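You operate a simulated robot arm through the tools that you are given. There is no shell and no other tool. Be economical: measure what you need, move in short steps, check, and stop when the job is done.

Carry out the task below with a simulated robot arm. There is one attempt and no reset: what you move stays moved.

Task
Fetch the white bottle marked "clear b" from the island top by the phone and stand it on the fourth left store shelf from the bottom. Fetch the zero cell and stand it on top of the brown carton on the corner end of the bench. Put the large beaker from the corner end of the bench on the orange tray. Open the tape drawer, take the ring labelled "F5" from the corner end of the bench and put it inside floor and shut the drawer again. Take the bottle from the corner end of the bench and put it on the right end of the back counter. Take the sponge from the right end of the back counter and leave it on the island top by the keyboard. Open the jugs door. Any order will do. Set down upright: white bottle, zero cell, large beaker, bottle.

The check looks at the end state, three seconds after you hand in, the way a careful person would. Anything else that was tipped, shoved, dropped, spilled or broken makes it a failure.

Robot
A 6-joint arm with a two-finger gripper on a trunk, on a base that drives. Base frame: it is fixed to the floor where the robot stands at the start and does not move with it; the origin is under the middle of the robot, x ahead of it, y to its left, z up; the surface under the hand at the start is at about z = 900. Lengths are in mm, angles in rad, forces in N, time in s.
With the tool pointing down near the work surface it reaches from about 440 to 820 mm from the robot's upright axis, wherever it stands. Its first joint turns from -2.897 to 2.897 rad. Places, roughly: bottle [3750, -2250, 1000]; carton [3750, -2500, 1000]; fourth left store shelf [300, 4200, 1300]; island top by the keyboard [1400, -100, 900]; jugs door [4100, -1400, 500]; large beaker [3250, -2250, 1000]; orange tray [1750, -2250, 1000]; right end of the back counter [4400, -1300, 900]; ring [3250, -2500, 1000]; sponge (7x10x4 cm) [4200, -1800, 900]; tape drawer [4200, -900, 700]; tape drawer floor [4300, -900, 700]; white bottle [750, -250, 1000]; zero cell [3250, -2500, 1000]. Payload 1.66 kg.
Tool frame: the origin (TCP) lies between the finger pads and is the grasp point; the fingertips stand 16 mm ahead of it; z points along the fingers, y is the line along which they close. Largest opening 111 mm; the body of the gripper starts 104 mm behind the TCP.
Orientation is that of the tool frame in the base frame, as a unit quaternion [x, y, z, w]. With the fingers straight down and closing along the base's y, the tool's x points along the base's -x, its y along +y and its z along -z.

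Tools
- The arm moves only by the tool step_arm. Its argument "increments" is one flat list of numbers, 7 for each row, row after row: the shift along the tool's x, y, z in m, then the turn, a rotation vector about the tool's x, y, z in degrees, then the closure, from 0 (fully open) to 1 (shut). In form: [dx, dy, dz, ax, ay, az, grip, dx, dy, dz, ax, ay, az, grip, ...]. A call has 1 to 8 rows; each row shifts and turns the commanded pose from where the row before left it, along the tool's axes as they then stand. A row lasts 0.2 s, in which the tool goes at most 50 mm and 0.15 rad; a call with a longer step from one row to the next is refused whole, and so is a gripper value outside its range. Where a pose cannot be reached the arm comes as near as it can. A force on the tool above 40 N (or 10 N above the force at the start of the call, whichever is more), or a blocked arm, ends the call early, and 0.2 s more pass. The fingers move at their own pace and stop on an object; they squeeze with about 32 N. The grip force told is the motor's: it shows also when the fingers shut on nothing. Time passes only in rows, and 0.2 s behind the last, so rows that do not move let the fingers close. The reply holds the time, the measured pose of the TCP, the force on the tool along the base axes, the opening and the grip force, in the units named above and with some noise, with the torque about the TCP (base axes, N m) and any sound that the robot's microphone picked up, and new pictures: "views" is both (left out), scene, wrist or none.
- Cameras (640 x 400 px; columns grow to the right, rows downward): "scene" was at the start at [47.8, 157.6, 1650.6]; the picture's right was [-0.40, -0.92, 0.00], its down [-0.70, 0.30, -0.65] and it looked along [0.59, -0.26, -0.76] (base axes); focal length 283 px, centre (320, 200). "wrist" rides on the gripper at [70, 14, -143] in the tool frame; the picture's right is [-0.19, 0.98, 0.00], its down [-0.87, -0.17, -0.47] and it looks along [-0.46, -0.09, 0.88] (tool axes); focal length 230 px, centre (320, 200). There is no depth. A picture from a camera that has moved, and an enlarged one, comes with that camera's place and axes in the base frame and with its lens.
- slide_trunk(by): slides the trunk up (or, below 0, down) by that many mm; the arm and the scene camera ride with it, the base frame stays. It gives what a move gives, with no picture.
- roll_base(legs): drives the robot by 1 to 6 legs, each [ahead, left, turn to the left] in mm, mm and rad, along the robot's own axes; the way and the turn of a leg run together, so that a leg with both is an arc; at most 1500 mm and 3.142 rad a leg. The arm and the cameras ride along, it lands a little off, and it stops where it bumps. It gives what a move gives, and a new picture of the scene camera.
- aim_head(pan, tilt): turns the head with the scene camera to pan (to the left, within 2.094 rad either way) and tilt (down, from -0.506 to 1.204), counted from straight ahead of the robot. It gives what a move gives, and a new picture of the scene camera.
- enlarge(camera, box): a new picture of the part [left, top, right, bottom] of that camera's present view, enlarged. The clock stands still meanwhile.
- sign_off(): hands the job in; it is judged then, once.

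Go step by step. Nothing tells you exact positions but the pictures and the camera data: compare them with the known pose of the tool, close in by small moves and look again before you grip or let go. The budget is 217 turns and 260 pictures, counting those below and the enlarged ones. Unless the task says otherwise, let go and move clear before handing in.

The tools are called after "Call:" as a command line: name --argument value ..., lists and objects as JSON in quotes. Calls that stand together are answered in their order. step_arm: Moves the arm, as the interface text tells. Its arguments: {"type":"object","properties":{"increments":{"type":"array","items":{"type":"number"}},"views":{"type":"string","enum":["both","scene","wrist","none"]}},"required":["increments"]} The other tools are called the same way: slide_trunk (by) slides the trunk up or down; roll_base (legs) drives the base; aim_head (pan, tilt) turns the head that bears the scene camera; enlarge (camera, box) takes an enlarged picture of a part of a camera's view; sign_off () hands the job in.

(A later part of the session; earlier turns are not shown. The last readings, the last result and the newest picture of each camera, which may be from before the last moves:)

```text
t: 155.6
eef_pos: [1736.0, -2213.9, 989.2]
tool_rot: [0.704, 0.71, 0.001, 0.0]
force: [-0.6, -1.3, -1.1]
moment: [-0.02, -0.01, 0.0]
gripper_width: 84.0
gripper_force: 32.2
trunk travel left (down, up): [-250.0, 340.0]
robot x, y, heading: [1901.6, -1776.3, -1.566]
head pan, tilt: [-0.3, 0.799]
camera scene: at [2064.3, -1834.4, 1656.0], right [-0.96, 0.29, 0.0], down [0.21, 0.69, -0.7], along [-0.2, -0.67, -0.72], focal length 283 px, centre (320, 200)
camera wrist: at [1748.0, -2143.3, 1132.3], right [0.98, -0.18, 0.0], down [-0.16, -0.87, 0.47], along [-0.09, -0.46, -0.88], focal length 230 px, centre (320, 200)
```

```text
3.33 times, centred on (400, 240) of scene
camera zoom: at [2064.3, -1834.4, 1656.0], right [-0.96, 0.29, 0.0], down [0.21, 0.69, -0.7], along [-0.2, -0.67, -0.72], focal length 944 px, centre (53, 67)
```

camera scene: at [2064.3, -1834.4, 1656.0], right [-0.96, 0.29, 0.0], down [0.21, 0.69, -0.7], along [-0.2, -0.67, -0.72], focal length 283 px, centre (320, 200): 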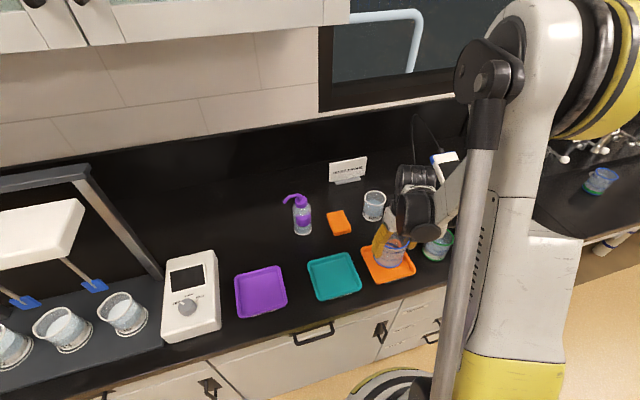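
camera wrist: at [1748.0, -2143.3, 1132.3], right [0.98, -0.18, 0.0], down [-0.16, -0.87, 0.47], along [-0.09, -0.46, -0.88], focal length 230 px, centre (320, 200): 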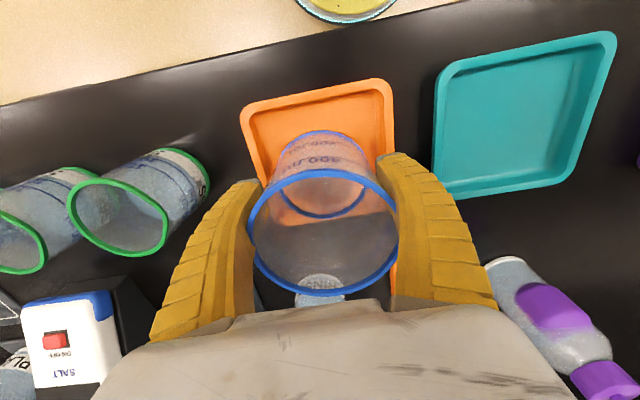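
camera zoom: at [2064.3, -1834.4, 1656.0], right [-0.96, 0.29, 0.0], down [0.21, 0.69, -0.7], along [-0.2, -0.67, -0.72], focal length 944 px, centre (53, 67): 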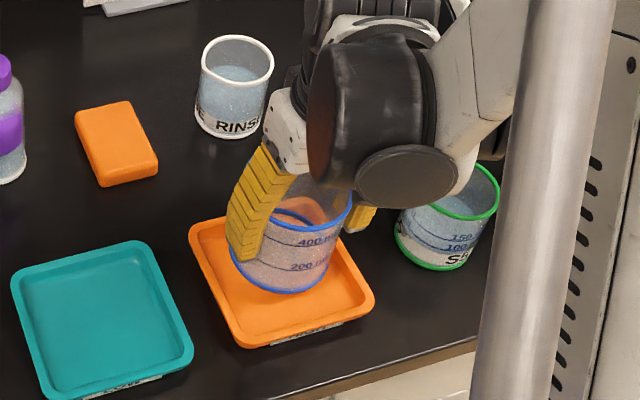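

Combining views, the tray centre is about (1736,-2219). I shift 5 mm back and lower to contact.

Call:
step_arm --increments '[-0.005, 0.001, 0.006, 0, 0, 0, 1, 0, 0, 0.005, 0, 0, 0, 1]' --views "none"

Call:
step_arm --increments '[0, 0, 0.003, 0, 0, 0, 1, 0, 0, 0.002, 0, 0, 0, 1]' --views "none"

Call:
step_arm --increments '[0, 0, 0.003, 0, 0, 0, 1]' --views "both"

Call:
enlarge --camera "scene" --box '[340, 180, 460, 300]'

```text
t: 156.2
eef_pos: [1735.5, -2217.0, 978.7]
tool_rot: [0.704, 0.71, 0.0, 0.0]
force: [-0.8, -0.4, -0.9]
moment: [0.09, 0.01, -0.02]
gripper_width: 84.3
gripper_force: 32.4
trunk travel left (down, up): [-250.0, 340.0]
robot x, y, heading: [1903.1, -1776.0, -1.567]
head pan, tilt: [-0.3, 0.799]
```

```text
t: 156.8
eef_pos: [1735.2, -2216.9, 974.6]
tool_rot: [0.705, 0.709, -0.001, 0.001]
force: [0.8, -0.5, 0.1]
moment: [0.02, 0.0, 0.01]
gripper_width: 84.5
gripper_force: 32.3
trunk travel left (down, up): [-250.0, 340.0]
robot x, y, heading: [1899.5, -1775.0, -1.571]
head pan, tilt: [-0.3, 0.799]
```

```text
t: 157.2
eef_pos: [1736.5, -2216.9, 971.3]
tool_rot: [0.704, 0.71, -0.001, 0.001]
force: [-0.5, -0.3, -0.7]
moment: [-0.01, 0.01, -0.03]
gripper_width: 84.3
gripper_force: 32.0
trunk travel left (down, up): [-250.0, 340.0]
robot x, y, heading: [1900.5, -1774.9, -1.564]
head pan, tilt: [-0.3, 0.799]
camera scene: at [2064.6, -1833.4, 1656.1], right [-0.96, 0.29, 0.0], down [0.21, 0.69, -0.7], along [-0.2, -0.67, -0.72], focal length 283 px, centre (320, 200)
camera wrist: at [1748.5, -2147.1, 1113.8], right [0.98, -0.18, 0.0], down [-0.16, -0.87, 0.47], along [-0.09, -0.46, -0.88], focal length 230 px, centre (320, 200)
```

scene: 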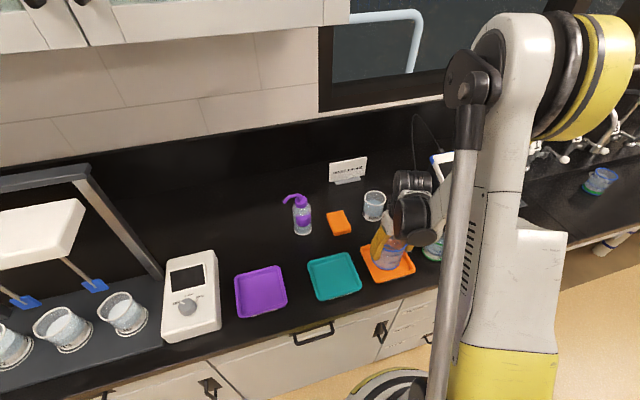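
wrist: 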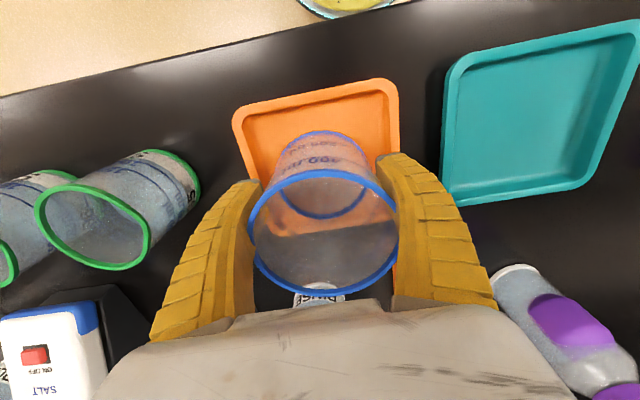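

```text
3.33 times, centred on (400, 240) of scene
camera zoom: at [2064.6, -1833.4, 1656.1], right [-0.96, 0.29, 0.0], down [0.21, 0.69, -0.7], along [-0.2, -0.67, -0.72], focal length 944 px, centre (53, 67)
```

zoom: 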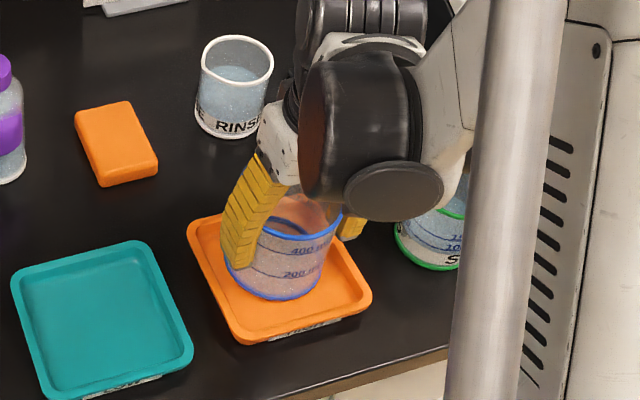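

The base is well inside the tray. A few more mm to contact.

Call:
step_arm --increments '[0, 0, 0.002, 0, 0, 0, 1]' --views "none"

Call:
step_arm --increments '[0, 0, 0.002, 0, 0, 0, 1]' --views "none"

Call:
step_arm --increments '[0, 0, 0.002, 0, 0, 0, 1]' --views "none"

```text
t: 157.6
eef_pos: [1736.6, -2215.8, 969.8]
tool_rot: [0.704, 0.71, 0.0, 0.0]
force: [0.3, -0.4, -0.6]
moment: [0.03, -0.04, 0.02]
gripper_width: 83.9
gripper_force: 32.2
trunk travel left (down, up): [-250.0, 340.0]
robot x, y, heading: [1901.2, -1774.6, -1.568]
head pan, tilt: [-0.3, 0.799]
```

```text
t: 158.0
eef_pos: [1735.1, -2216.4, 969.4]
tool_rot: [0.705, 0.709, 0.0, 0.0]
force: [0.1, 0.0, 0.6]
moment: [-0.06, -0.04, 0.0]
gripper_width: 84.2
gripper_force: 31.9
trunk travel left (down, up): [-250.0, 340.0]
robot x, y, heading: [1904.0, -1774.9, -1.566]
head pan, tilt: [-0.3, 0.799]
```

```text
t: 158.4
eef_pos: [1736.1, -2216.1, 966.9]
tool_rot: [0.705, 0.709, -0.001, 0.0]
force: [-3.3, 1.8, 20.4]
moment: [-0.27, 0.0, 0.0]
gripper_width: 84.0
gripper_force: 32.2
trunk travel left (down, up): [-250.0, 340.0]
robot x, y, heading: [1899.9, -1776.3, -1.563]
head pan, tilt: [-0.3, 0.799]
```

Contact. Ease, open and lift.

Call:
step_arm --increments '[0, 0, -0.001, 0, 0, 0, 1, 0, 0, 0, 0, 0, 0, 0.1, 0, 0, 0, 0, 0, 0, 0, 0, 0, 0, 0, 0, 0, 0, 0, 0, -0.03, 0, 0, 0, 0, 0, 0, -0.05, 0, 0, 0, 0, 0, 0, -0.05, 0, 0, 0, 0, 0, 0, -0.04, 0, 0, 0, 0]' --views "wrist"

Call:
enlarge --camera "scene" --box '[340, 180, 460, 300]'

```text
t: 160.2
eef_pos: [1733.8, -2216.4, 1138.0]
tool_rot: [0.704, 0.71, -0.001, 0.001]
force: [-0.1, 0.3, 0.2]
moment: [0.01, 0.03, 0.01]
gripper_width: 110.7
gripper_force: 0.1
trunk travel left (down, up): [-250.0, 340.0]
robot x, y, heading: [1896.6, -1774.3, -1.562]
head pan, tilt: [-0.3, 0.799]
camera wrist: at [1746.1, -2146.4, 1280.8], right [0.98, -0.18, 0.0], down [-0.16, -0.87, 0.47], along [-0.09, -0.47, -0.88], focal length 230 px, centre (320, 200)
```

wrist: 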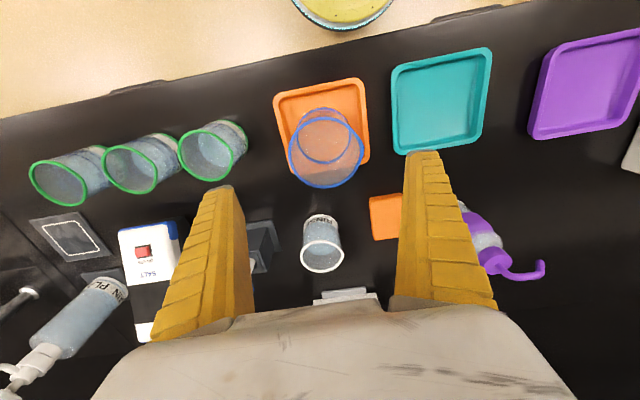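

```text
3.33 times, centred on (400, 240) of scene
camera zoom: at [2065.0, -1832.5, 1656.1], right [-0.96, 0.29, 0.0], down [0.21, 0.69, -0.7], along [-0.2, -0.67, -0.72], focal length 944 px, centre (53, 67)
```

zoom: 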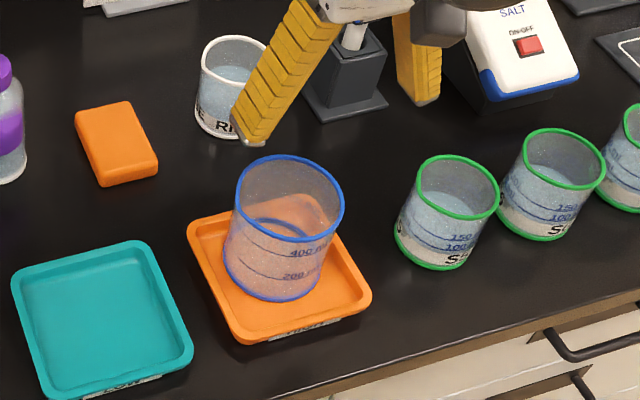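

Beaker done. I drive back toward the corner and look at the back counter, its drawers and doors.

Call:
roll_base --legs '[[-500, 0, 0], [0, 1100, 0], [0, 0, 1.57]]'

Call:
aim_head --pan 0.0 --tilt 0.5

```text
t: 172.4
eef_pos: [3484.0, -1426.1, 1137.0]
tool_rot: [-0.012, 1.0, 0.0, 0.001]
force: [0.3, -0.5, 0.2]
moment: [0.02, -0.01, 0.03]
gripper_width: 111.1
gripper_force: 0.1
trunk travel left (down, up): [-250.0, 340.0]
robot x, y, heading: [3038.8, -1269.3, 0.025]
head pan, tilt: [-0.3, 0.799]
camera scene: at [3089.3, -1100.0, 1656.1], right [-0.27, -0.96, 0.0], down [-0.69, 0.2, -0.7], along [0.67, -0.19, -0.72], focal length 283 px, centre (320, 200)
```

scene: 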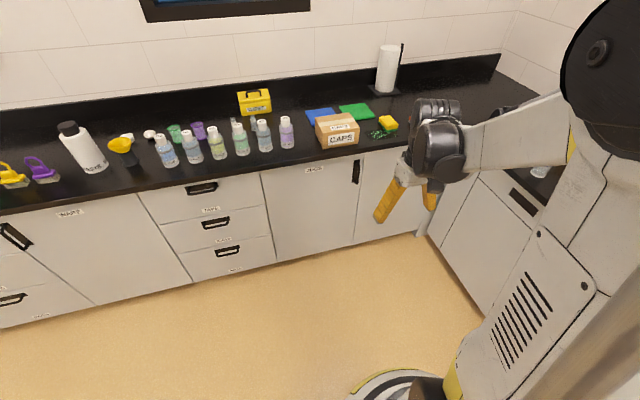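

```text
t: 173.2
eef_pos: [3482.9, -1424.9, 1137.6]
tool_rot: [-0.013, 1.0, 0.0, 0.001]
force: [-0.5, 0.0, 0.6]
moment: [0.0, -0.02, -0.01]
gripper_width: 110.9
gripper_force: 0.1
trunk travel left (down, up): [-250.0, 340.0]
robot x, y, heading: [3037.0, -1265.2, 0.026]
head pan, tilt: [0.0, 0.499]
camera scene: at [3102.7, -1075.9, 1682.0], right [0.02, -1.0, 0.0], down [-0.48, -0.01, -0.88], along [0.88, 0.02, -0.48], focal length 283 px, centre (320, 200)
```

scene: 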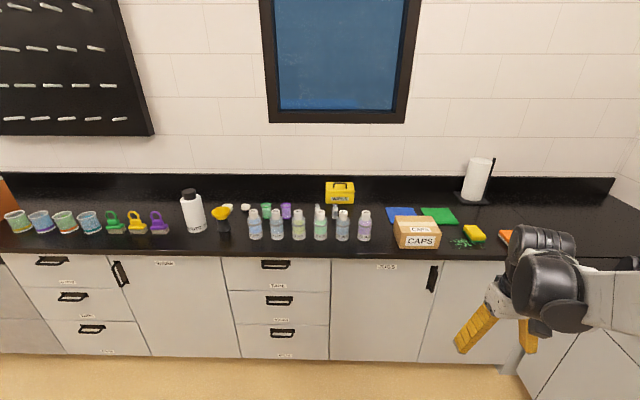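

Call:
enlarge --camera "scene" --box '[220, 250, 450, 370]'

Call:
enlarge --camera "scene" --box '[310, 160, 560, 290]'

```text
2.78 times, centred on (335, 310) of scene
camera zoom: at [3102.7, -1075.9, 1682.0], right [0.02, -1.0, 0.0], down [-0.48, -0.01, -0.88], along [0.88, 0.02, -0.48], focal length 788 px, centre (278, -106)
```

zoom: 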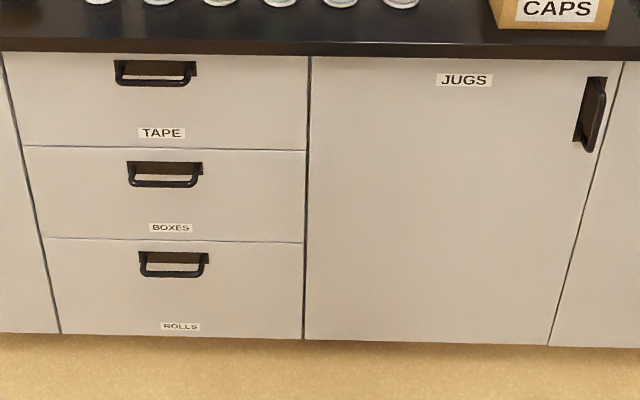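

```text
2.56 times, centred on (435, 225) of scene
camera zoom: at [3102.7, -1075.9, 1682.0], right [0.02, -1.0, 0.0], down [-0.48, -0.01, -0.88], along [0.88, 0.02, -0.48], focal length 725 px, centre (26, 136)
```

zoom: 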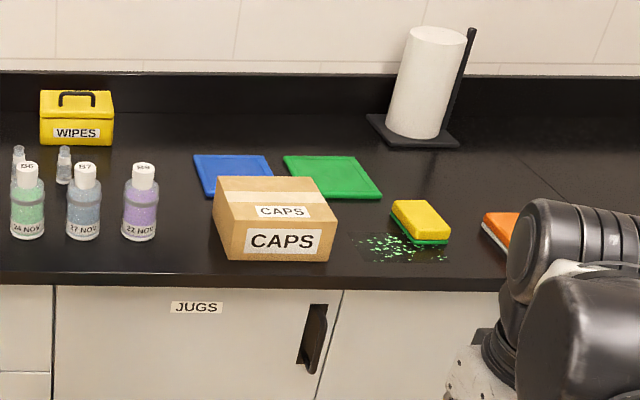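

TAPE drawer (top) handle ≈(4010,-864,850); JUGS door handle at its right edge (y≈-1555). I go nearer to inspect the handle.

Call:
roll_base --legs '[[250, 400, -0.025]]'

Call:
aim_head --pan 0.0 --tilt 0.8

Call:
enlarge --camera "scene" --box '[250, 150, 430, 270]'

```text
t: 175.9
eef_pos: [3726.7, -1045.2, 1137.3]
tool_rot: [0.003, 1.0, 0.0, 0.0]
force: [0.1, 0.2, 0.8]
moment: [-0.06, 0.0, 0.02]
gripper_width: 110.9
gripper_force: 0.1
trunk travel left (down, up): [-250.0, 340.0]
robot x, y, heading: [3290.5, -869.0, -0.006]
head pan, tilt: [0.0, 0.499]
camera scene: at [3356.8, -684.0, 1682.0], right [-0.01, -1.0, 0.0], down [-0.48, 0.0, -0.88], along [0.88, -0.01, -0.48], focal length 283 px, centre (320, 200)
```

scene: 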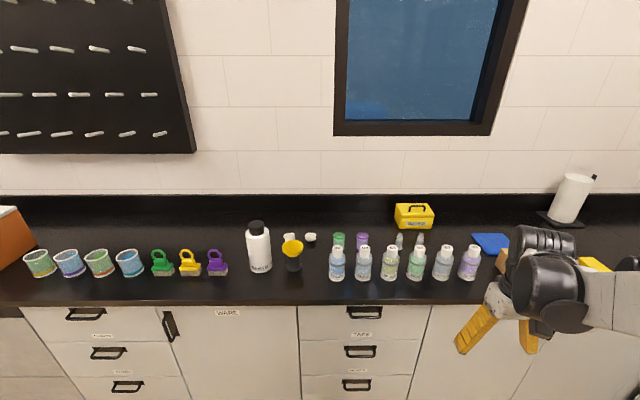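

```text
t: 176.8
eef_pos: [3725.6, -1046.3, 1136.4]
tool_rot: [0.003, 1.0, 0.0, 0.001]
force: [0.1, 0.5, -0.1]
moment: [0.0, 0.02, 0.0]
gripper_width: 111.0
gripper_force: 0.0
trunk travel left (down, up): [-250.0, 340.0]
robot x, y, heading: [3290.0, -867.7, -0.004]
head pan, tilt: [0.0, 0.799]
camera scene: at [3346.2, -684.5, 1656.2], right [-0.01, -1.0, 0.0], down [-0.72, 0.01, -0.7], along [0.7, -0.01, -0.72], focal length 283 px, centre (320, 200)
```

scene: 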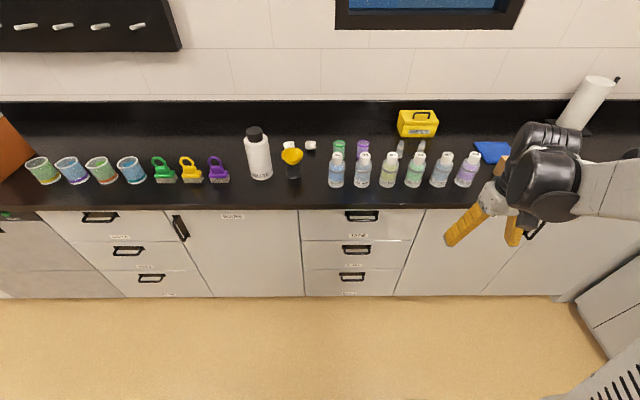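

```text
3.33 times, centred on (340, 210) of scene
camera zoom: at [3346.2, -684.5, 1656.2], right [-0.01, -1.0, 0.0], down [-0.72, 0.01, -0.7], along [0.7, -0.01, -0.72], focal length 944 px, centre (253, 167)
```

zoom: 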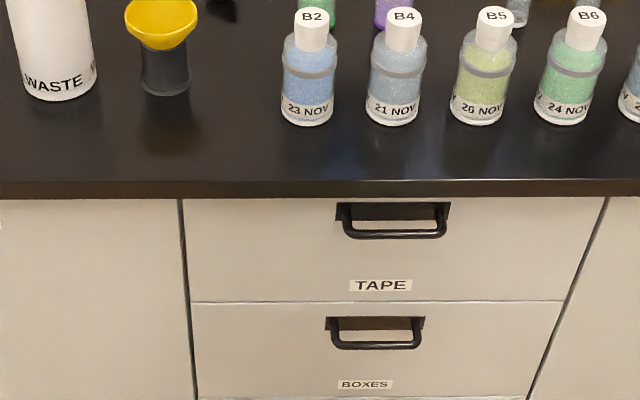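

The handle is a U-bar near (4010,-848,860), below the counter lip. I turn the tool horizontal (pointing +x) and roll it so the fingers close vertically, shifting toward the handle.

Call:
step_arm --increments '[-0.02, 0.015, 0, 0, -7.5, 0, 0, -0.02, 0.015, 0, 0, -7.5, 0, 0, 0, 0.015, 0.02, 0, -7.5, 0, 0, 0, 0.015, 0.02, 0, -7.5, 0, 0, 0, 0.015, 0.02, 0, -7.5, 0, 0, 0, 0.015, 0.02, 0, -7.5, 0, 0, 0, 0.015, 0, 0, -7.5, 0, 0, 0, 0.015, 0, 0, -7.5, 0, 0]' --views "none"

Call:
step_arm --increments '[0, 0.015, 0, 0, -7.5, 0, 0, 0, 0.015, 0, 0, -7.5, 0, 0, 0, 0.015, 0, 0, -7.5, 0, 0, 0, 0.015, 0, 0, -7.5, 0, 0]' --views "none"

Call:
step_arm --increments '[0, 0, 0, 0, 0, 8, 0, 0, 0, 0, 0, 0, 8, 0, 0, 0, 0, 0, 0, 8, 0, 0, 0, 0, 0, 0, 8, 0, 0, 0, 0, 0, 0, 8, 0, 0, 0, 0, 0, 0, 8, 0, 0, 0, 0, 0, 0, 8, 0, 0, 0, 0, 0, 0, 8, 0]' --views "none"

Call:
step_arm --increments '[0, 0, 0, 0, 0, 8, 0, 0, 0, 0, 0, 0, 8, 0, 0, 0, 0, 0, 0, 8, 0, 0, 0, 0, 0, 0, 2, 0]' --views "both"

```text
t: 178.6
eef_pos: [3832.8, -933.3, 1144.1]
tool_rot: [0.002, 0.866, -0.002, 0.5]
force: [-0.1, 0.5, 0.2]
moment: [0.04, 0.01, 0.02]
gripper_width: 111.0
gripper_force: 0.0
out of reach, approached as far as the arm can: row 6, 7, 8
trunk travel left (down, up): [-250.0, 340.0]
robot x, y, heading: [3287.9, -873.8, -0.008]
head pan, tilt: [0.0, 0.799]
```

```text
t: 179.6
eef_pos: [3872.9, -874.9, 1268.2]
tool_rot: [0.002, 0.707, -0.003, 0.707]
force: [0.0, 0.3, -0.1]
moment: [0.0, 0.01, 0.01]
gripper_width: 111.2
gripper_force: 0.0
out of reach, approached as far as the arm can: row 1, 2, 3, 4
trunk travel left (down, up): [-250.0, 340.0]
robot x, y, heading: [3286.6, -871.9, -0.007]
head pan, tilt: [0.0, 0.799]
```

```text
t: 181.3
eef_pos: [3872.6, -877.4, 1268.7]
tool_rot: [0.377, 0.598, 0.374, 0.601]
force: [0.3, 0.2, -0.5]
moment: [0.0, -0.03, 0.03]
gripper_width: 110.9
gripper_force: 0.0
trunk travel left (down, up): [-250.0, 340.0]
robot x, y, heading: [3288.4, -870.1, -0.007]
head pan, tilt: [0.0, 0.799]
```

```text
t: 182.3
eef_pos: [3873.3, -876.4, 1268.6]
tool_rot: [0.502, 0.499, 0.499, 0.501]
force: [0.4, -0.1, 0.5]
moment: [-0.02, 0.0, -0.01]
gripper_width: 110.9
gripper_force: 0.0
trunk travel left (down, up): [-250.0, 340.0]
robot x, y, heading: [3281.8, -873.3, -0.004]
head pan, tilt: [0.0, 0.799]
camera scene: at [3346.1, -684.6, 1656.1], right [-0.01, -1.0, 0.0], down [-0.72, 0.01, -0.7], along [0.7, 0.0, -0.72], focal length 283 px, centre (320, 200)
camera wrist: at [3730.1, -805.4, 1282.1], right [0.0, -0.19, 0.98], down [-0.48, -0.86, -0.17], along [0.88, -0.47, -0.09], focal length 230 px, centre (320, 200)
```

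scene: 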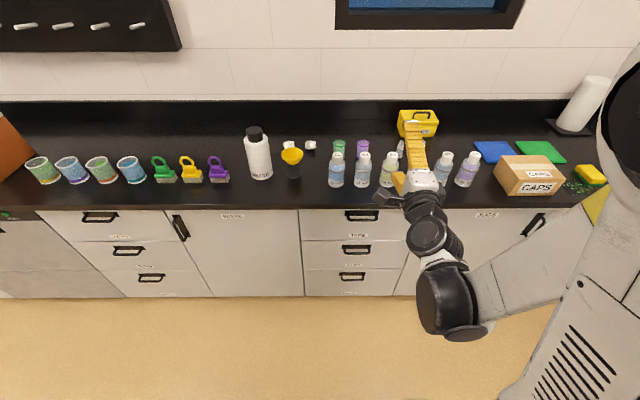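
wrist: 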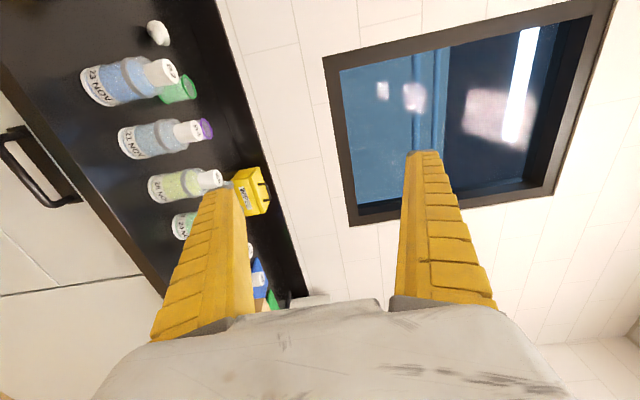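

Fully horizontal cannot reach that low, so I use a 45° downward pitch with the fingers in the vertical plane. I rotate, lower the trunk, and part-close the fingers to ≈40 mm.

Call:
step_arm --increments '[0, 0, 0, 7.5, 0, 0, 0.64, 0, 0, 0, 7.5, 0, 0, 0.64, 0, 0, 0, 7.5, 0, 0, 0.64, 0, 0, 0, 7.5, 0, 0, 0.64, 0, 0, 0, 7.5, 0, 0, 0.64, 0, 0, 0, 7.5, 0, 0, 0.64]' --views "none"

Call:
slide_trunk --by -230

Call:
step_arm --increments '[0.015, 0, 0, 0, 0, 0, 0.64]' --views "both"

```text
t: 183.8
eef_pos: [3873.5, -870.8, 1269.8]
tool_rot: [0.638, 0.649, 0.296, 0.29]
force: [0.1, 0.4, 0.1]
moment: [-0.05, 0.03, -0.01]
gripper_width: 42.6
gripper_force: 1.5
out of reach, approached as far as the arm can: row 1
trunk travel left (down, up): [-250.0, 340.0]
robot x, y, heading: [3285.2, -871.8, -0.009]
head pan, tilt: [0.0, 0.799]
```

```text
t: 186.2
eef_pos: [3873.7, -870.6, 1040.5]
tool_rot: [0.638, 0.649, 0.296, 0.291]
force: [0.1, 0.8, -0.6]
moment: [0.03, -0.01, -0.02]
gripper_width: 42.4
gripper_force: 1.6
trunk travel left (down, up): [-20.0, 570.0]
robot x, y, heading: [3286.8, -872.6, -0.007]
head pan, tilt: [0.0, 0.799]
```

```text
t: 186.6
eef_pos: [3874.9, -855.4, 1038.9]
tool_rot: [0.639, 0.648, 0.296, 0.29]
force: [-0.2, -0.1, 0.4]
moment: [0.01, -0.01, 0.02]
gripper_width: 42.2
gripper_force: 0.8
trunk travel left (down, up): [-20.0, 570.0]
robot x, y, heading: [3286.3, -870.9, -0.009]
head pan, tilt: [0.0, 0.799]
camera scene: at [3346.1, -684.6, 1426.1], right [-0.01, -1.0, 0.0], down [-0.72, 0.01, -0.7], along [0.7, 0.0, -0.72], focal length 283 px, centre (320, 200)
camera wrist: at [3773.9, -786.5, 1143.0], right [0.65, -0.18, 0.74], down [-0.45, -0.87, 0.18], along [0.61, -0.45, -0.65], focal length 230 px, centre (320, 200)
```

scene: 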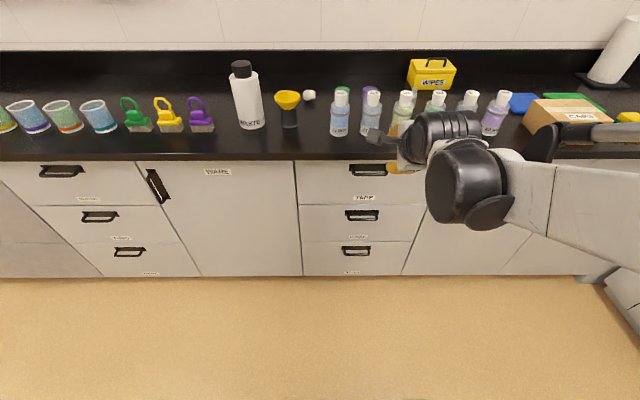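
wrist: 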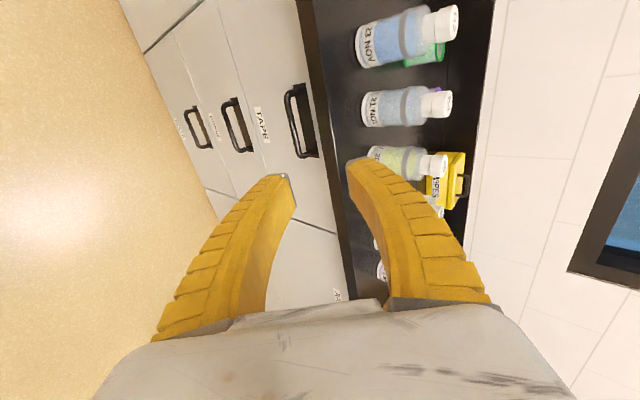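

Now I locate the bar precisely in the wrist and the (lowered) scene views.

Call:
enlarge --camera "wrist" --box '[220, 60, 380, 180]'

Call:
enlarge --camera "scene" --box '[300, 130, 440, 230]'

```text
3.33 times, centred on (300, 120) of wrist
camera zoom: at [3773.9, -786.5, 1143.0], right [0.65, -0.18, 0.74], down [-0.45, -0.87, 0.18], along [0.61, -0.45, -0.65], focal length 767 px, centre (387, 467)
```

zoom: 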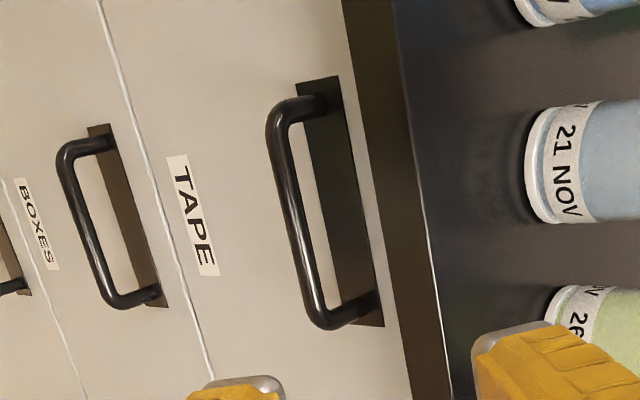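

```text
4.00 times, centred on (370, 180) of scene
camera zoom: at [3346.1, -684.6, 1426.1], right [-0.01, -1.0, 0.0], down [-0.72, 0.01, -0.7], along [0.7, 0.0, -0.72], focal length 1133 px, centre (120, 280)
```

zoom: 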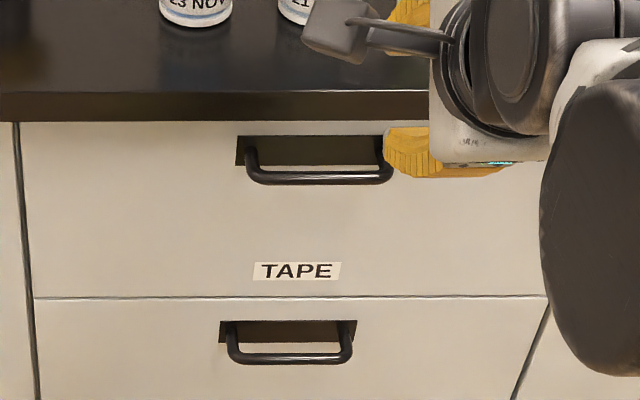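

The bar lies on a line around (4032,-850,838), nearly along my tool axis, so I align with it and approach part way.

Call:
step_arm --increments '[0.005, -0.024, 0.03, 0, 0, 0, 0.64, 0, -0.024, 0.035, 0, 0, 0, 0.64, 0, 0, 0.045, 0, 0, 0, 0.64, 0, 0, 0.045, 0, 0, 0, 0.64]' --views "both"

Call:
enlarge --camera "scene" --box '[300, 130, 440, 230]'

```text
t: 187.6
eef_pos: [3960.3, -848.5, 900.6]
tool_rot: [0.638, 0.648, 0.295, 0.292]
force: [-0.3, 1.0, -0.1]
moment: [0.0, 0.02, -0.01]
gripper_width: 42.3
gripper_force: 1.6
trunk travel left (down, up): [-20.0, 570.0]
robot x, y, heading: [3283.9, -873.0, -0.005]
head pan, tilt: [0.0, 0.799]
camera scene: at [3346.4, -684.6, 1426.0], right [-0.01, -1.0, 0.0], down [-0.72, 0.01, -0.7], along [0.7, 0.0, -0.72], focal length 283 px, centre (320, 200)
camera wrist: at [3861.0, -780.7, 1003.4], right [0.65, -0.18, 0.74], down [-0.45, -0.87, 0.18], along [0.61, -0.45, -0.65], focal length 230 px, centre (320, 200)
```

scene: 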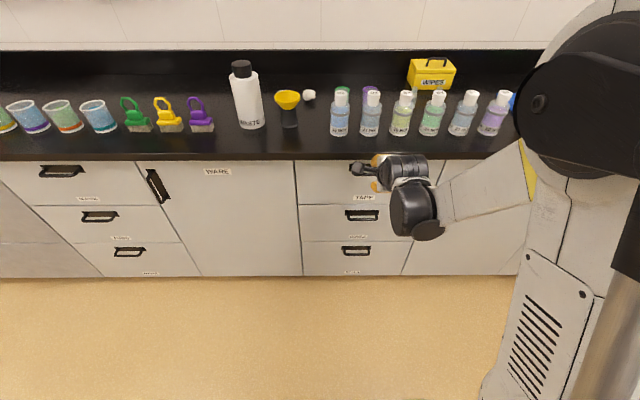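
wrist: 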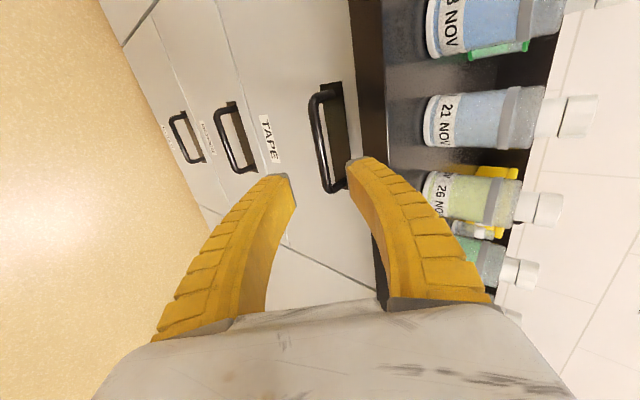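

```text
4.00 times, centred on (370, 180) of scene
camera zoom: at [3346.4, -684.6, 1426.0], right [-0.01, -1.0, 0.0], down [-0.72, 0.01, -0.7], along [0.7, 0.0, -0.72], focal length 1133 px, centre (120, 280)
```

zoom: 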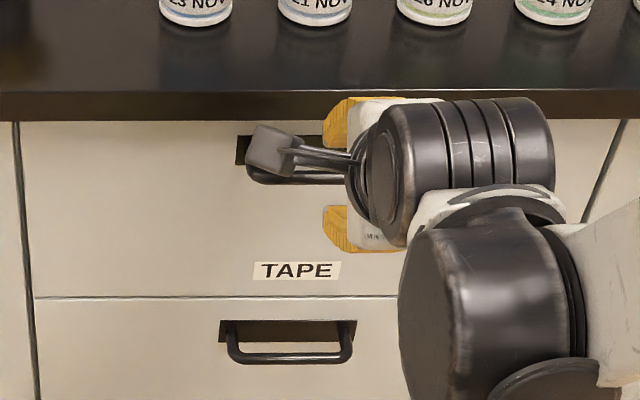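

Bar refined to (4031,-840,842): 92 mm ahead, well between the fingers. I advance 90 mm and close.

Call:
step_arm --increments '[0.004, 0.003, 0.03, 0, 0, 0, 0.64, 0, 0, 0.035, 0, 0, 0, 0.64, 0, 0, 0.025, 0, 0, 0, 0.64]' --views "wrist"

```text
t: 188.4
eef_pos: [4029.6, -843.3, 842.2]
tool_rot: [0.638, 0.649, 0.295, 0.291]
force: [-0.4, -0.1, -0.1]
moment: [0.03, 0.02, -0.02]
gripper_width: 42.5
gripper_force: 1.6
trunk travel left (down, up): [-20.0, 570.0]
robot x, y, heading: [3290.5, -869.1, -0.006]
head pan, tilt: [0.0, 0.799]
camera wrist: at [3928.5, -774.2, 946.6], right [0.65, -0.18, 0.74], down [-0.45, -0.87, 0.18], along [0.61, -0.45, -0.65], focal length 230 px, centre (320, 200)
```

wrist: 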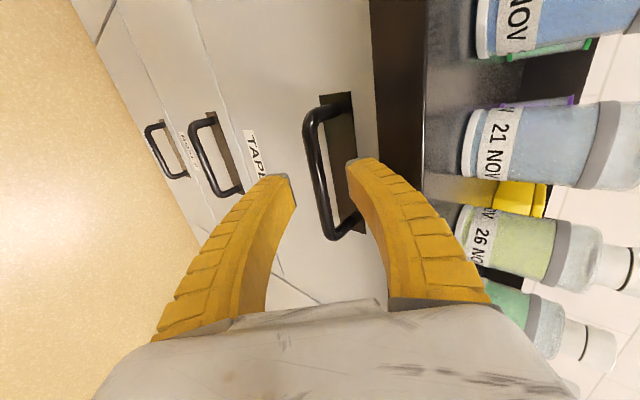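

The bar is between the fingers. Close on it.

Call:
step_arm --increments '[0, 0, 0, 0, 0, 0, 1, 0, 0, 0, 0, 0, 0, 1]' --views "wrist"

```text
t: 189.0
eef_pos: [4028.6, -842.9, 843.0]
tool_rot: [0.639, 0.649, 0.295, 0.291]
force: [-0.5, 0.8, 0.7]
moment: [-0.02, -0.05, 0.03]
gripper_width: 0.0
gripper_force: 28.7
trunk travel left (down, up): [-20.0, 570.0]
robot x, y, heading: [3287.3, -872.4, -0.004]
head pan, tilt: [0.0, 0.799]
camera wrist: at [3928.1, -774.2, 947.0], right [0.65, -0.18, 0.74], down [-0.45, -0.87, 0.18], along [0.61, -0.45, -0.65], focal length 230 px, centre (320, 200)
```

wrist: 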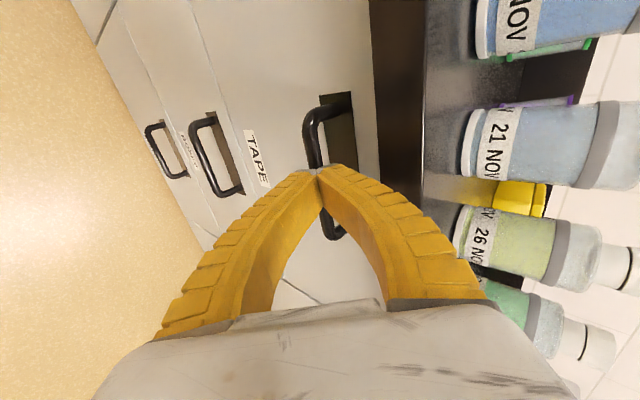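

The fingers closed in front of the bar, so it's a bit deeper. Reopen to ~28 mm, advance 22 mm and close again.

Call:
step_arm --increments '[0, 0, 0, 0, 0, 0, 0.75, 0, 0, 0, 0, 0, 0, 0.75, 0, 0, 0.012, 0, 0, 0, 0.75, 0, 0, 0.01, 0, 0, 0, 0.75, 0, 0, 0, 0, 0, 0, 1, 0, 0, 0, 0, 0, 0, 1]' --views "wrist"

```text
t: 190.4
eef_pos: [4041.6, -843.1, 830.2]
tool_rot: [0.639, 0.648, 0.296, 0.291]
force: [-24.0, -0.6, -4.1]
moment: [0.16, 0.21, 0.0]
gripper_width: 6.0
gripper_force: 33.0
trunk travel left (down, up): [-20.0, 570.0]
robot x, y, heading: [3285.0, -873.3, -0.01]
head pan, tilt: [0.0, 0.799]
camera wrist: at [3942.1, -774.0, 934.3], right [0.65, -0.18, 0.74], down [-0.45, -0.87, 0.18], along [0.61, -0.45, -0.65], focal length 230 px, centre (320, 200)
```

wrist: 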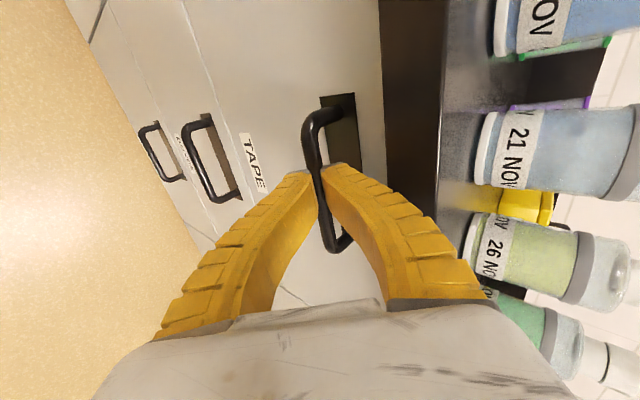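

The bar is gripped (6 mm). I pull by driving the base back.

Call:
roll_base --legs '[[-130, 0, 0]]'

Call:
roll_base --legs '[[-130, 0, 0]]'

```text
t: 191.7
eef_pos: [3913.2, -841.7, 828.7]
tool_rot: [0.638, 0.648, 0.296, 0.291]
force: [0.1, -0.4, 0.6]
moment: [-0.03, -0.02, -0.01]
gripper_width: 0.0
gripper_force: 28.8
trunk travel left (down, up): [-20.0, 570.0]
robot x, y, heading: [3155.3, -874.1, -0.008]
head pan, tilt: [0.0, 0.799]
camera scene: at [3214.7, -683.7, 1426.1], right [-0.01, -1.0, 0.0], down [-0.72, 0.01, -0.7], along [0.7, -0.01, -0.72], focal length 283 px, centre (320, 200)
```

scene: 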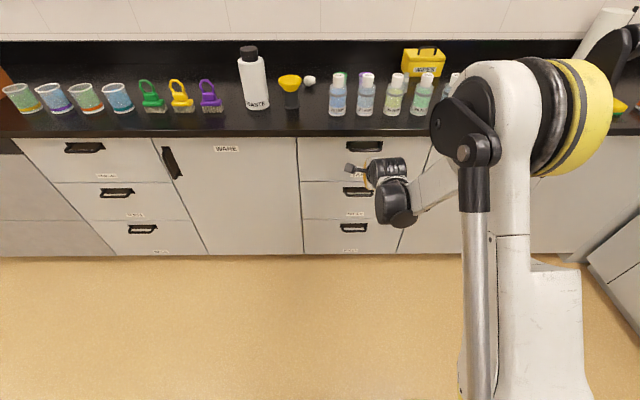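

```text
t: 192.9
eef_pos: [3782.5, -839.4, 830.0]
tool_rot: [0.638, 0.649, 0.296, 0.29]
force: [0.2, 0.4, -0.1]
moment: [-0.01, 0.03, -0.01]
gripper_width: 0.0
gripper_force: 28.7
trunk travel left (down, up): [-20.0, 570.0]
robot x, y, heading: [3027.9, -870.9, -0.005]
head pan, tilt: [0.0, 0.799]
camera scene: at [3083.6, -682.6, 1426.1], right [-0.01, -1.0, 0.0], down [-0.72, 0.0, -0.7], along [0.7, 0.0, -0.72], focal length 283 px, centre (320, 200)
```

scene: 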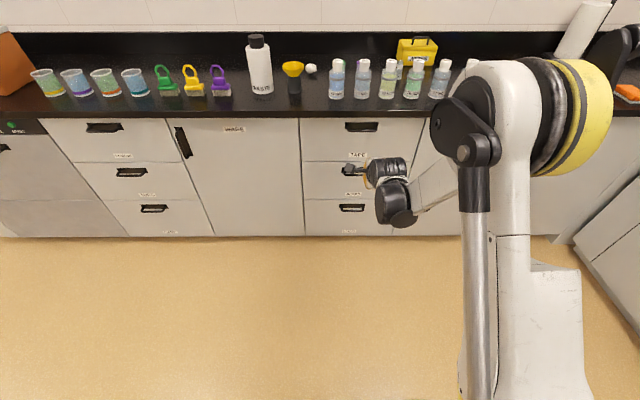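

It slipped off: only the fingertips held. I back the arm off 60 mm, drive forward again and take a deeper bite.

Call:
step_arm --increments '[0, 0, -0.03, 0, 0, 0, 0.74, 0, 0, -0.03, 0, 0, 0, 0.74]' --views "none"

Call:
roll_base --legs '[[262, 0, 0]]'

Call:
step_arm --increments '[0, 0, 0, 0, 0, 0, 0.74]' --views "wrist"

```text
t: 193.6
eef_pos: [3738.5, -840.4, 870.0]
tool_rot: [0.638, 0.649, 0.295, 0.291]
force: [-0.2, -0.1, 0.4]
moment: [0.01, 0.01, 0.0]
gripper_width: 31.8
gripper_force: 1.8
trunk travel left (down, up): [-20.0, 570.0]
robot x, y, heading: [3025.9, -875.2, -0.008]
head pan, tilt: [0.0, 0.799]
```

```text
t: 195.4
eef_pos: [3996.3, -838.8, 869.6]
tool_rot: [0.638, 0.649, 0.295, 0.29]
force: [-0.1, -0.5, -0.3]
moment: [0.03, -0.01, 0.01]
gripper_width: 31.6
gripper_force: 2.3
trunk travel left (down, up): [-20.0, 570.0]
robot x, y, heading: [3283.1, -869.4, -0.003]
head pan, tilt: [0.0, 0.799]
camera scene: at [3340.8, -683.6, 1426.1], right [0.0, -1.0, 0.0], down [-0.72, 0.0, -0.7], along [0.7, 0.0, -0.72], focal length 283 px, centre (320, 200)
```

scene: 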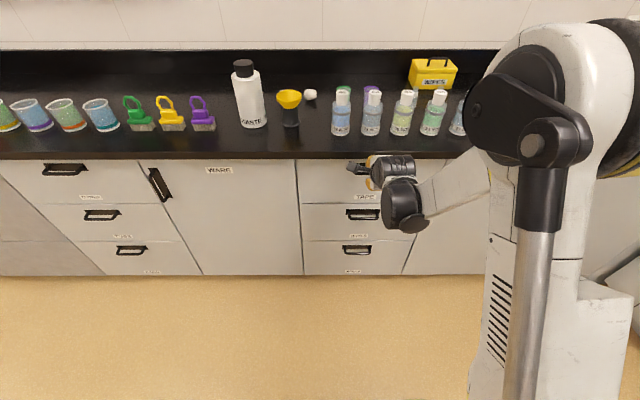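

```text
t: 195.8
eef_pos: [3996.4, -839.4, 869.3]
tool_rot: [0.637, 0.65, 0.296, 0.29]
force: [-0.4, -0.6, 0.2]
moment: [0.01, 0.02, 0.0]
gripper_width: 31.6
gripper_force: 1.9
trunk travel left (down, up): [-20.0, 570.0]
robot x, y, heading: [3280.8, -871.0, -0.006]
head pan, tilt: [0.0, 0.799]
camera wrist: at [3895.1, -770.8, 973.1], right [0.65, -0.18, 0.74], down [-0.45, -0.87, 0.18], along [0.62, -0.45, -0.65], focal length 230 px, centre (320, 200)
```

wrist: 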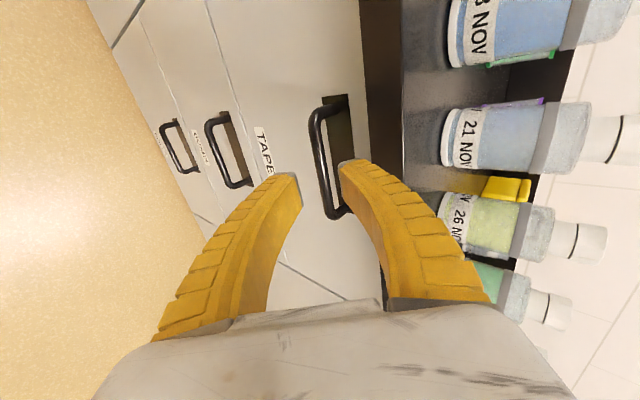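

Advance 76 mm along the tool and close.

Call:
step_arm --increments '[0, 0, 0.03, 0, 0, 0, 0.74, 0, 0, 0.03, 0, 0, 0, 0.74, 0, 0, 0.01, 0, 0, 0, 0.74, 0, 0, 0.006, 0, 0, 0, 0.74]' --views "wrist"

Call:
step_arm --increments '[0, 0, 0, 0, 0, 0, 1, 0, 0, 0, 0, 0, 0, 1]' --views "wrist"

```text
t: 196.8
eef_pos: [4052.2, -836.7, 818.7]
tool_rot: [0.637, 0.65, 0.296, 0.29]
force: [-0.6, -0.3, 0.4]
moment: [0.0, -0.04, 0.01]
gripper_width: 31.9
gripper_force: 2.0
trunk travel left (down, up): [-20.0, 570.0]
robot x, y, heading: [3281.1, -870.8, -0.004]
head pan, tilt: [0.0, 0.799]
camera wrist: at [3951.3, -768.9, 922.9], right [0.65, -0.18, 0.74], down [-0.45, -0.87, 0.18], along [0.62, -0.45, -0.65], focal length 230 px, centre (320, 200)
```

wrist: 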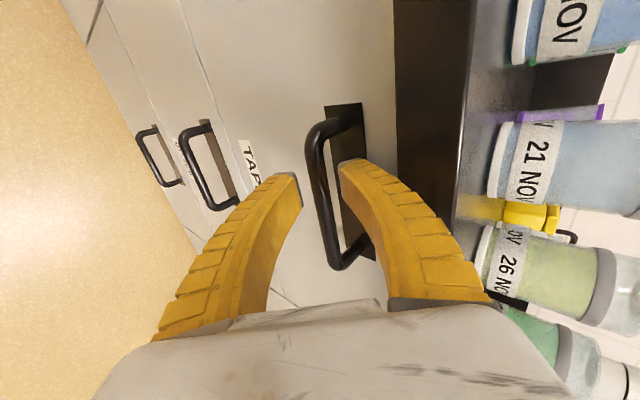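

```text
t: 197.4
eef_pos: [4053.0, -836.6, 817.5]
tool_rot: [0.637, 0.65, 0.296, 0.29]
force: [1.7, 0.6, -14.2]
moment: [0.02, 0.0, -0.04]
gripper_width: 7.6
gripper_force: 33.5
trunk travel left (down, up): [-20.0, 570.0]
robot x, y, heading: [3280.7, -872.1, -0.001]
head pan, tilt: [0.0, 0.799]
camera wrist: at [3952.1, -768.8, 921.7], right [0.65, -0.18, 0.74], down [-0.45, -0.87, 0.18], along [0.61, -0.45, -0.65], focal length 230 px, centre (320, 200)
```

wrist: 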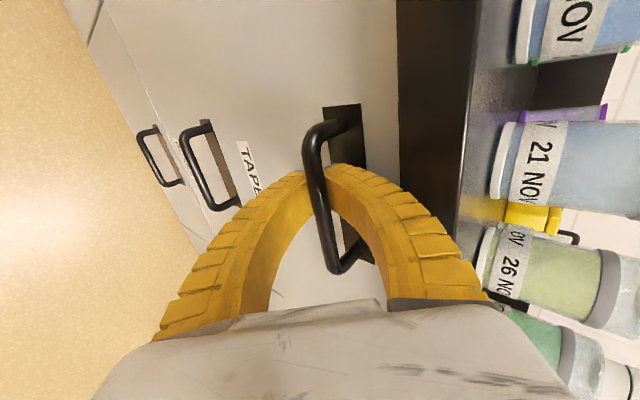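

Deeper bite (7.6 mm). I pull with the arm gently first.

Call:
step_arm --increments '[0, -0.01, -0.0115, 0, 0, 0, 1, 0, -0.0131, -0.0151, 0, 0, 0, 1, 0, -0.0131, -0.0151, 0, 0, 0, 1, 0, -0.0131, -0.0151, 0, 0, 0, 1]' --views "wrist"

```text
t: 198.4
eef_pos: [3979.5, -837.0, 818.0]
tool_rot: [0.637, 0.651, 0.296, 0.289]
force: [-1.1, 7.5, -23.8]
moment: [0.13, -0.06, 0.0]
gripper_width: 6.5
gripper_force: 34.7
trunk travel left (down, up): [-20.0, 570.0]
robot x, y, heading: [3282.3, -873.8, -0.009]
head pan, tilt: [0.0, 0.799]
camera wrist: at [3878.8, -768.9, 922.8], right [0.65, -0.18, 0.74], down [-0.45, -0.88, 0.18], along [0.61, -0.45, -0.65], focal length 230 px, centre (320, 200)
```

wrist: 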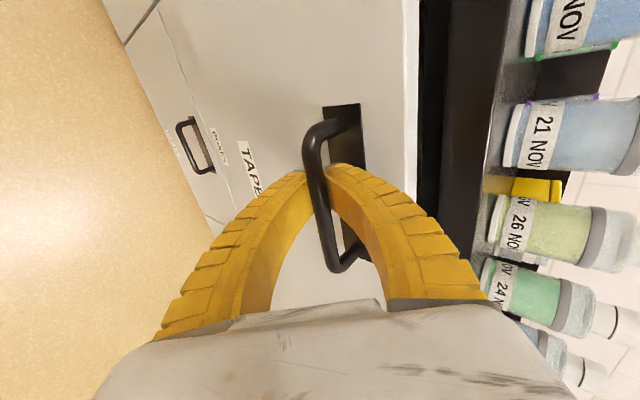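

The drawer is opening. I relieve the vertical strain by 4 mm and continue pulling with the arm.

Call:
step_arm --increments '[0, -0.003, 0.0026, 0, 0, 0, 1, 0, -0.0131, -0.0151, 0, 0, 0, 1, 0, -0.0131, -0.0151, 0, 0, 0, 1, 0, -0.0131, -0.0151, 0, 0, 0, 1]' --views "none"

Call:
roll_base --legs '[[-60, 0, 0]]'

Call:
step_arm --increments '[0, 0, 0, 0, 0, 0, 1]' --views "wrist"

```text
t: 199.4
eef_pos: [3916.0, -838.5, 815.3]
tool_rot: [0.637, 0.651, 0.296, 0.29]
force: [-0.1, 14.8, -20.6]
moment: [0.0, -0.2, -0.08]
gripper_width: 6.2
gripper_force: 29.9
trunk travel left (down, up): [-20.0, 570.0]
robot x, y, heading: [3281.0, -871.8, -0.004]
head pan, tilt: [0.0, 0.799]
```

```text
t: 200.4
eef_pos: [3858.8, -840.4, 815.2]
tool_rot: [0.637, 0.65, 0.296, 0.29]
force: [-0.8, 3.4, -21.7]
moment: [-0.04, -0.18, -0.15]
gripper_width: 6.1
gripper_force: 29.4
trunk travel left (down, up): [-20.0, 570.0]
robot x, y, heading: [3221.6, -873.5, -0.005]
head pan, tilt: [0.0, 0.799]
camera scene: at [3283.9, -683.1, 1425.9], right [0.0, -1.0, 0.0], down [-0.72, 0.0, -0.7], along [0.7, 0.0, -0.72], focal length 283 px, centre (320, 200)
```

scene: 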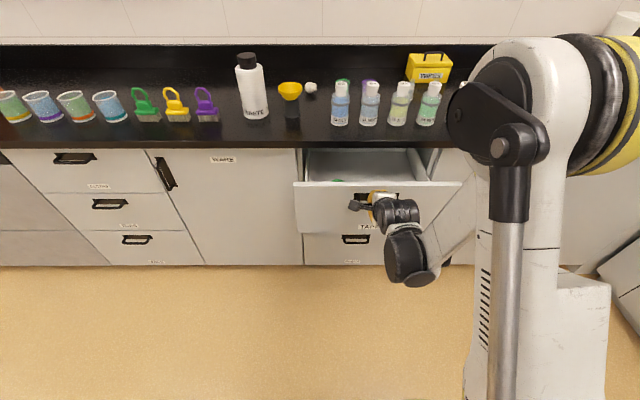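

```text
t: 200.8
eef_pos: [3857.2, -840.7, 815.3]
tool_rot: [0.638, 0.65, 0.295, 0.289]
force: [-0.7, 0.8, -18.4]
moment: [0.04, -0.13, -0.03]
gripper_width: 6.2
gripper_force: 28.9
trunk travel left (down, up): [-20.0, 570.0]
robot x, y, heading: [3222.0, -875.3, 0.001]
head pan, tilt: [0.0, 0.799]
camera wrist: at [3757.5, -772.5, 919.0], right [0.65, -0.18, 0.74], down [-0.45, -0.87, 0.18], along [0.61, -0.45, -0.65], focal length 230 px, centre (320, 200)
```

wrist: 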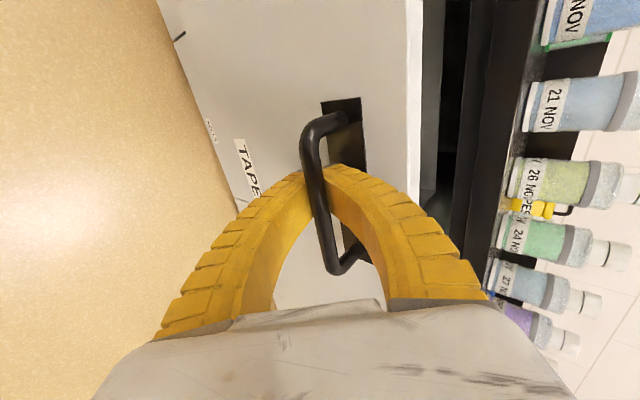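

Open by ≈195 mm. I pull another 90 mm.

Call:
roll_base --legs '[[-90, 0, 0]]'

```text
t: 201.9
eef_pos: [3766.8, -839.9, 815.0]
tool_rot: [0.637, 0.65, 0.295, 0.29]
force: [-0.9, 6.6, -21.0]
moment: [0.01, -0.1, -0.03]
gripper_width: 6.0
gripper_force: 29.4
trunk travel left (down, up): [-20.0, 570.0]
robot x, y, heading: [3132.8, -871.0, -0.011]
head pan, tilt: [0.0, 0.799]
camera scene: at [3193.3, -682.6, 1425.9], right [0.0, -1.0, 0.0], down [-0.72, 0.0, -0.7], along [0.7, 0.0, -0.72], focal length 283 px, centre (320, 200)
```

scene: 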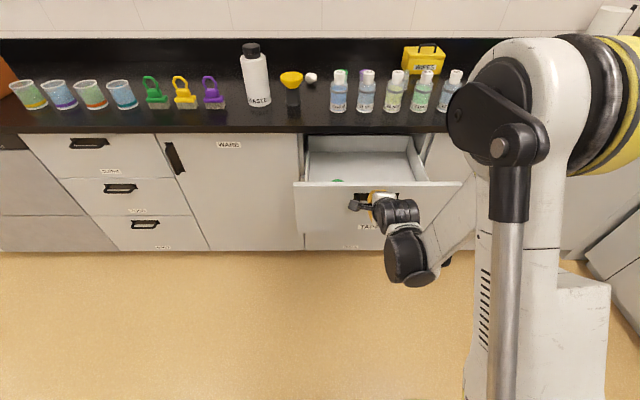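

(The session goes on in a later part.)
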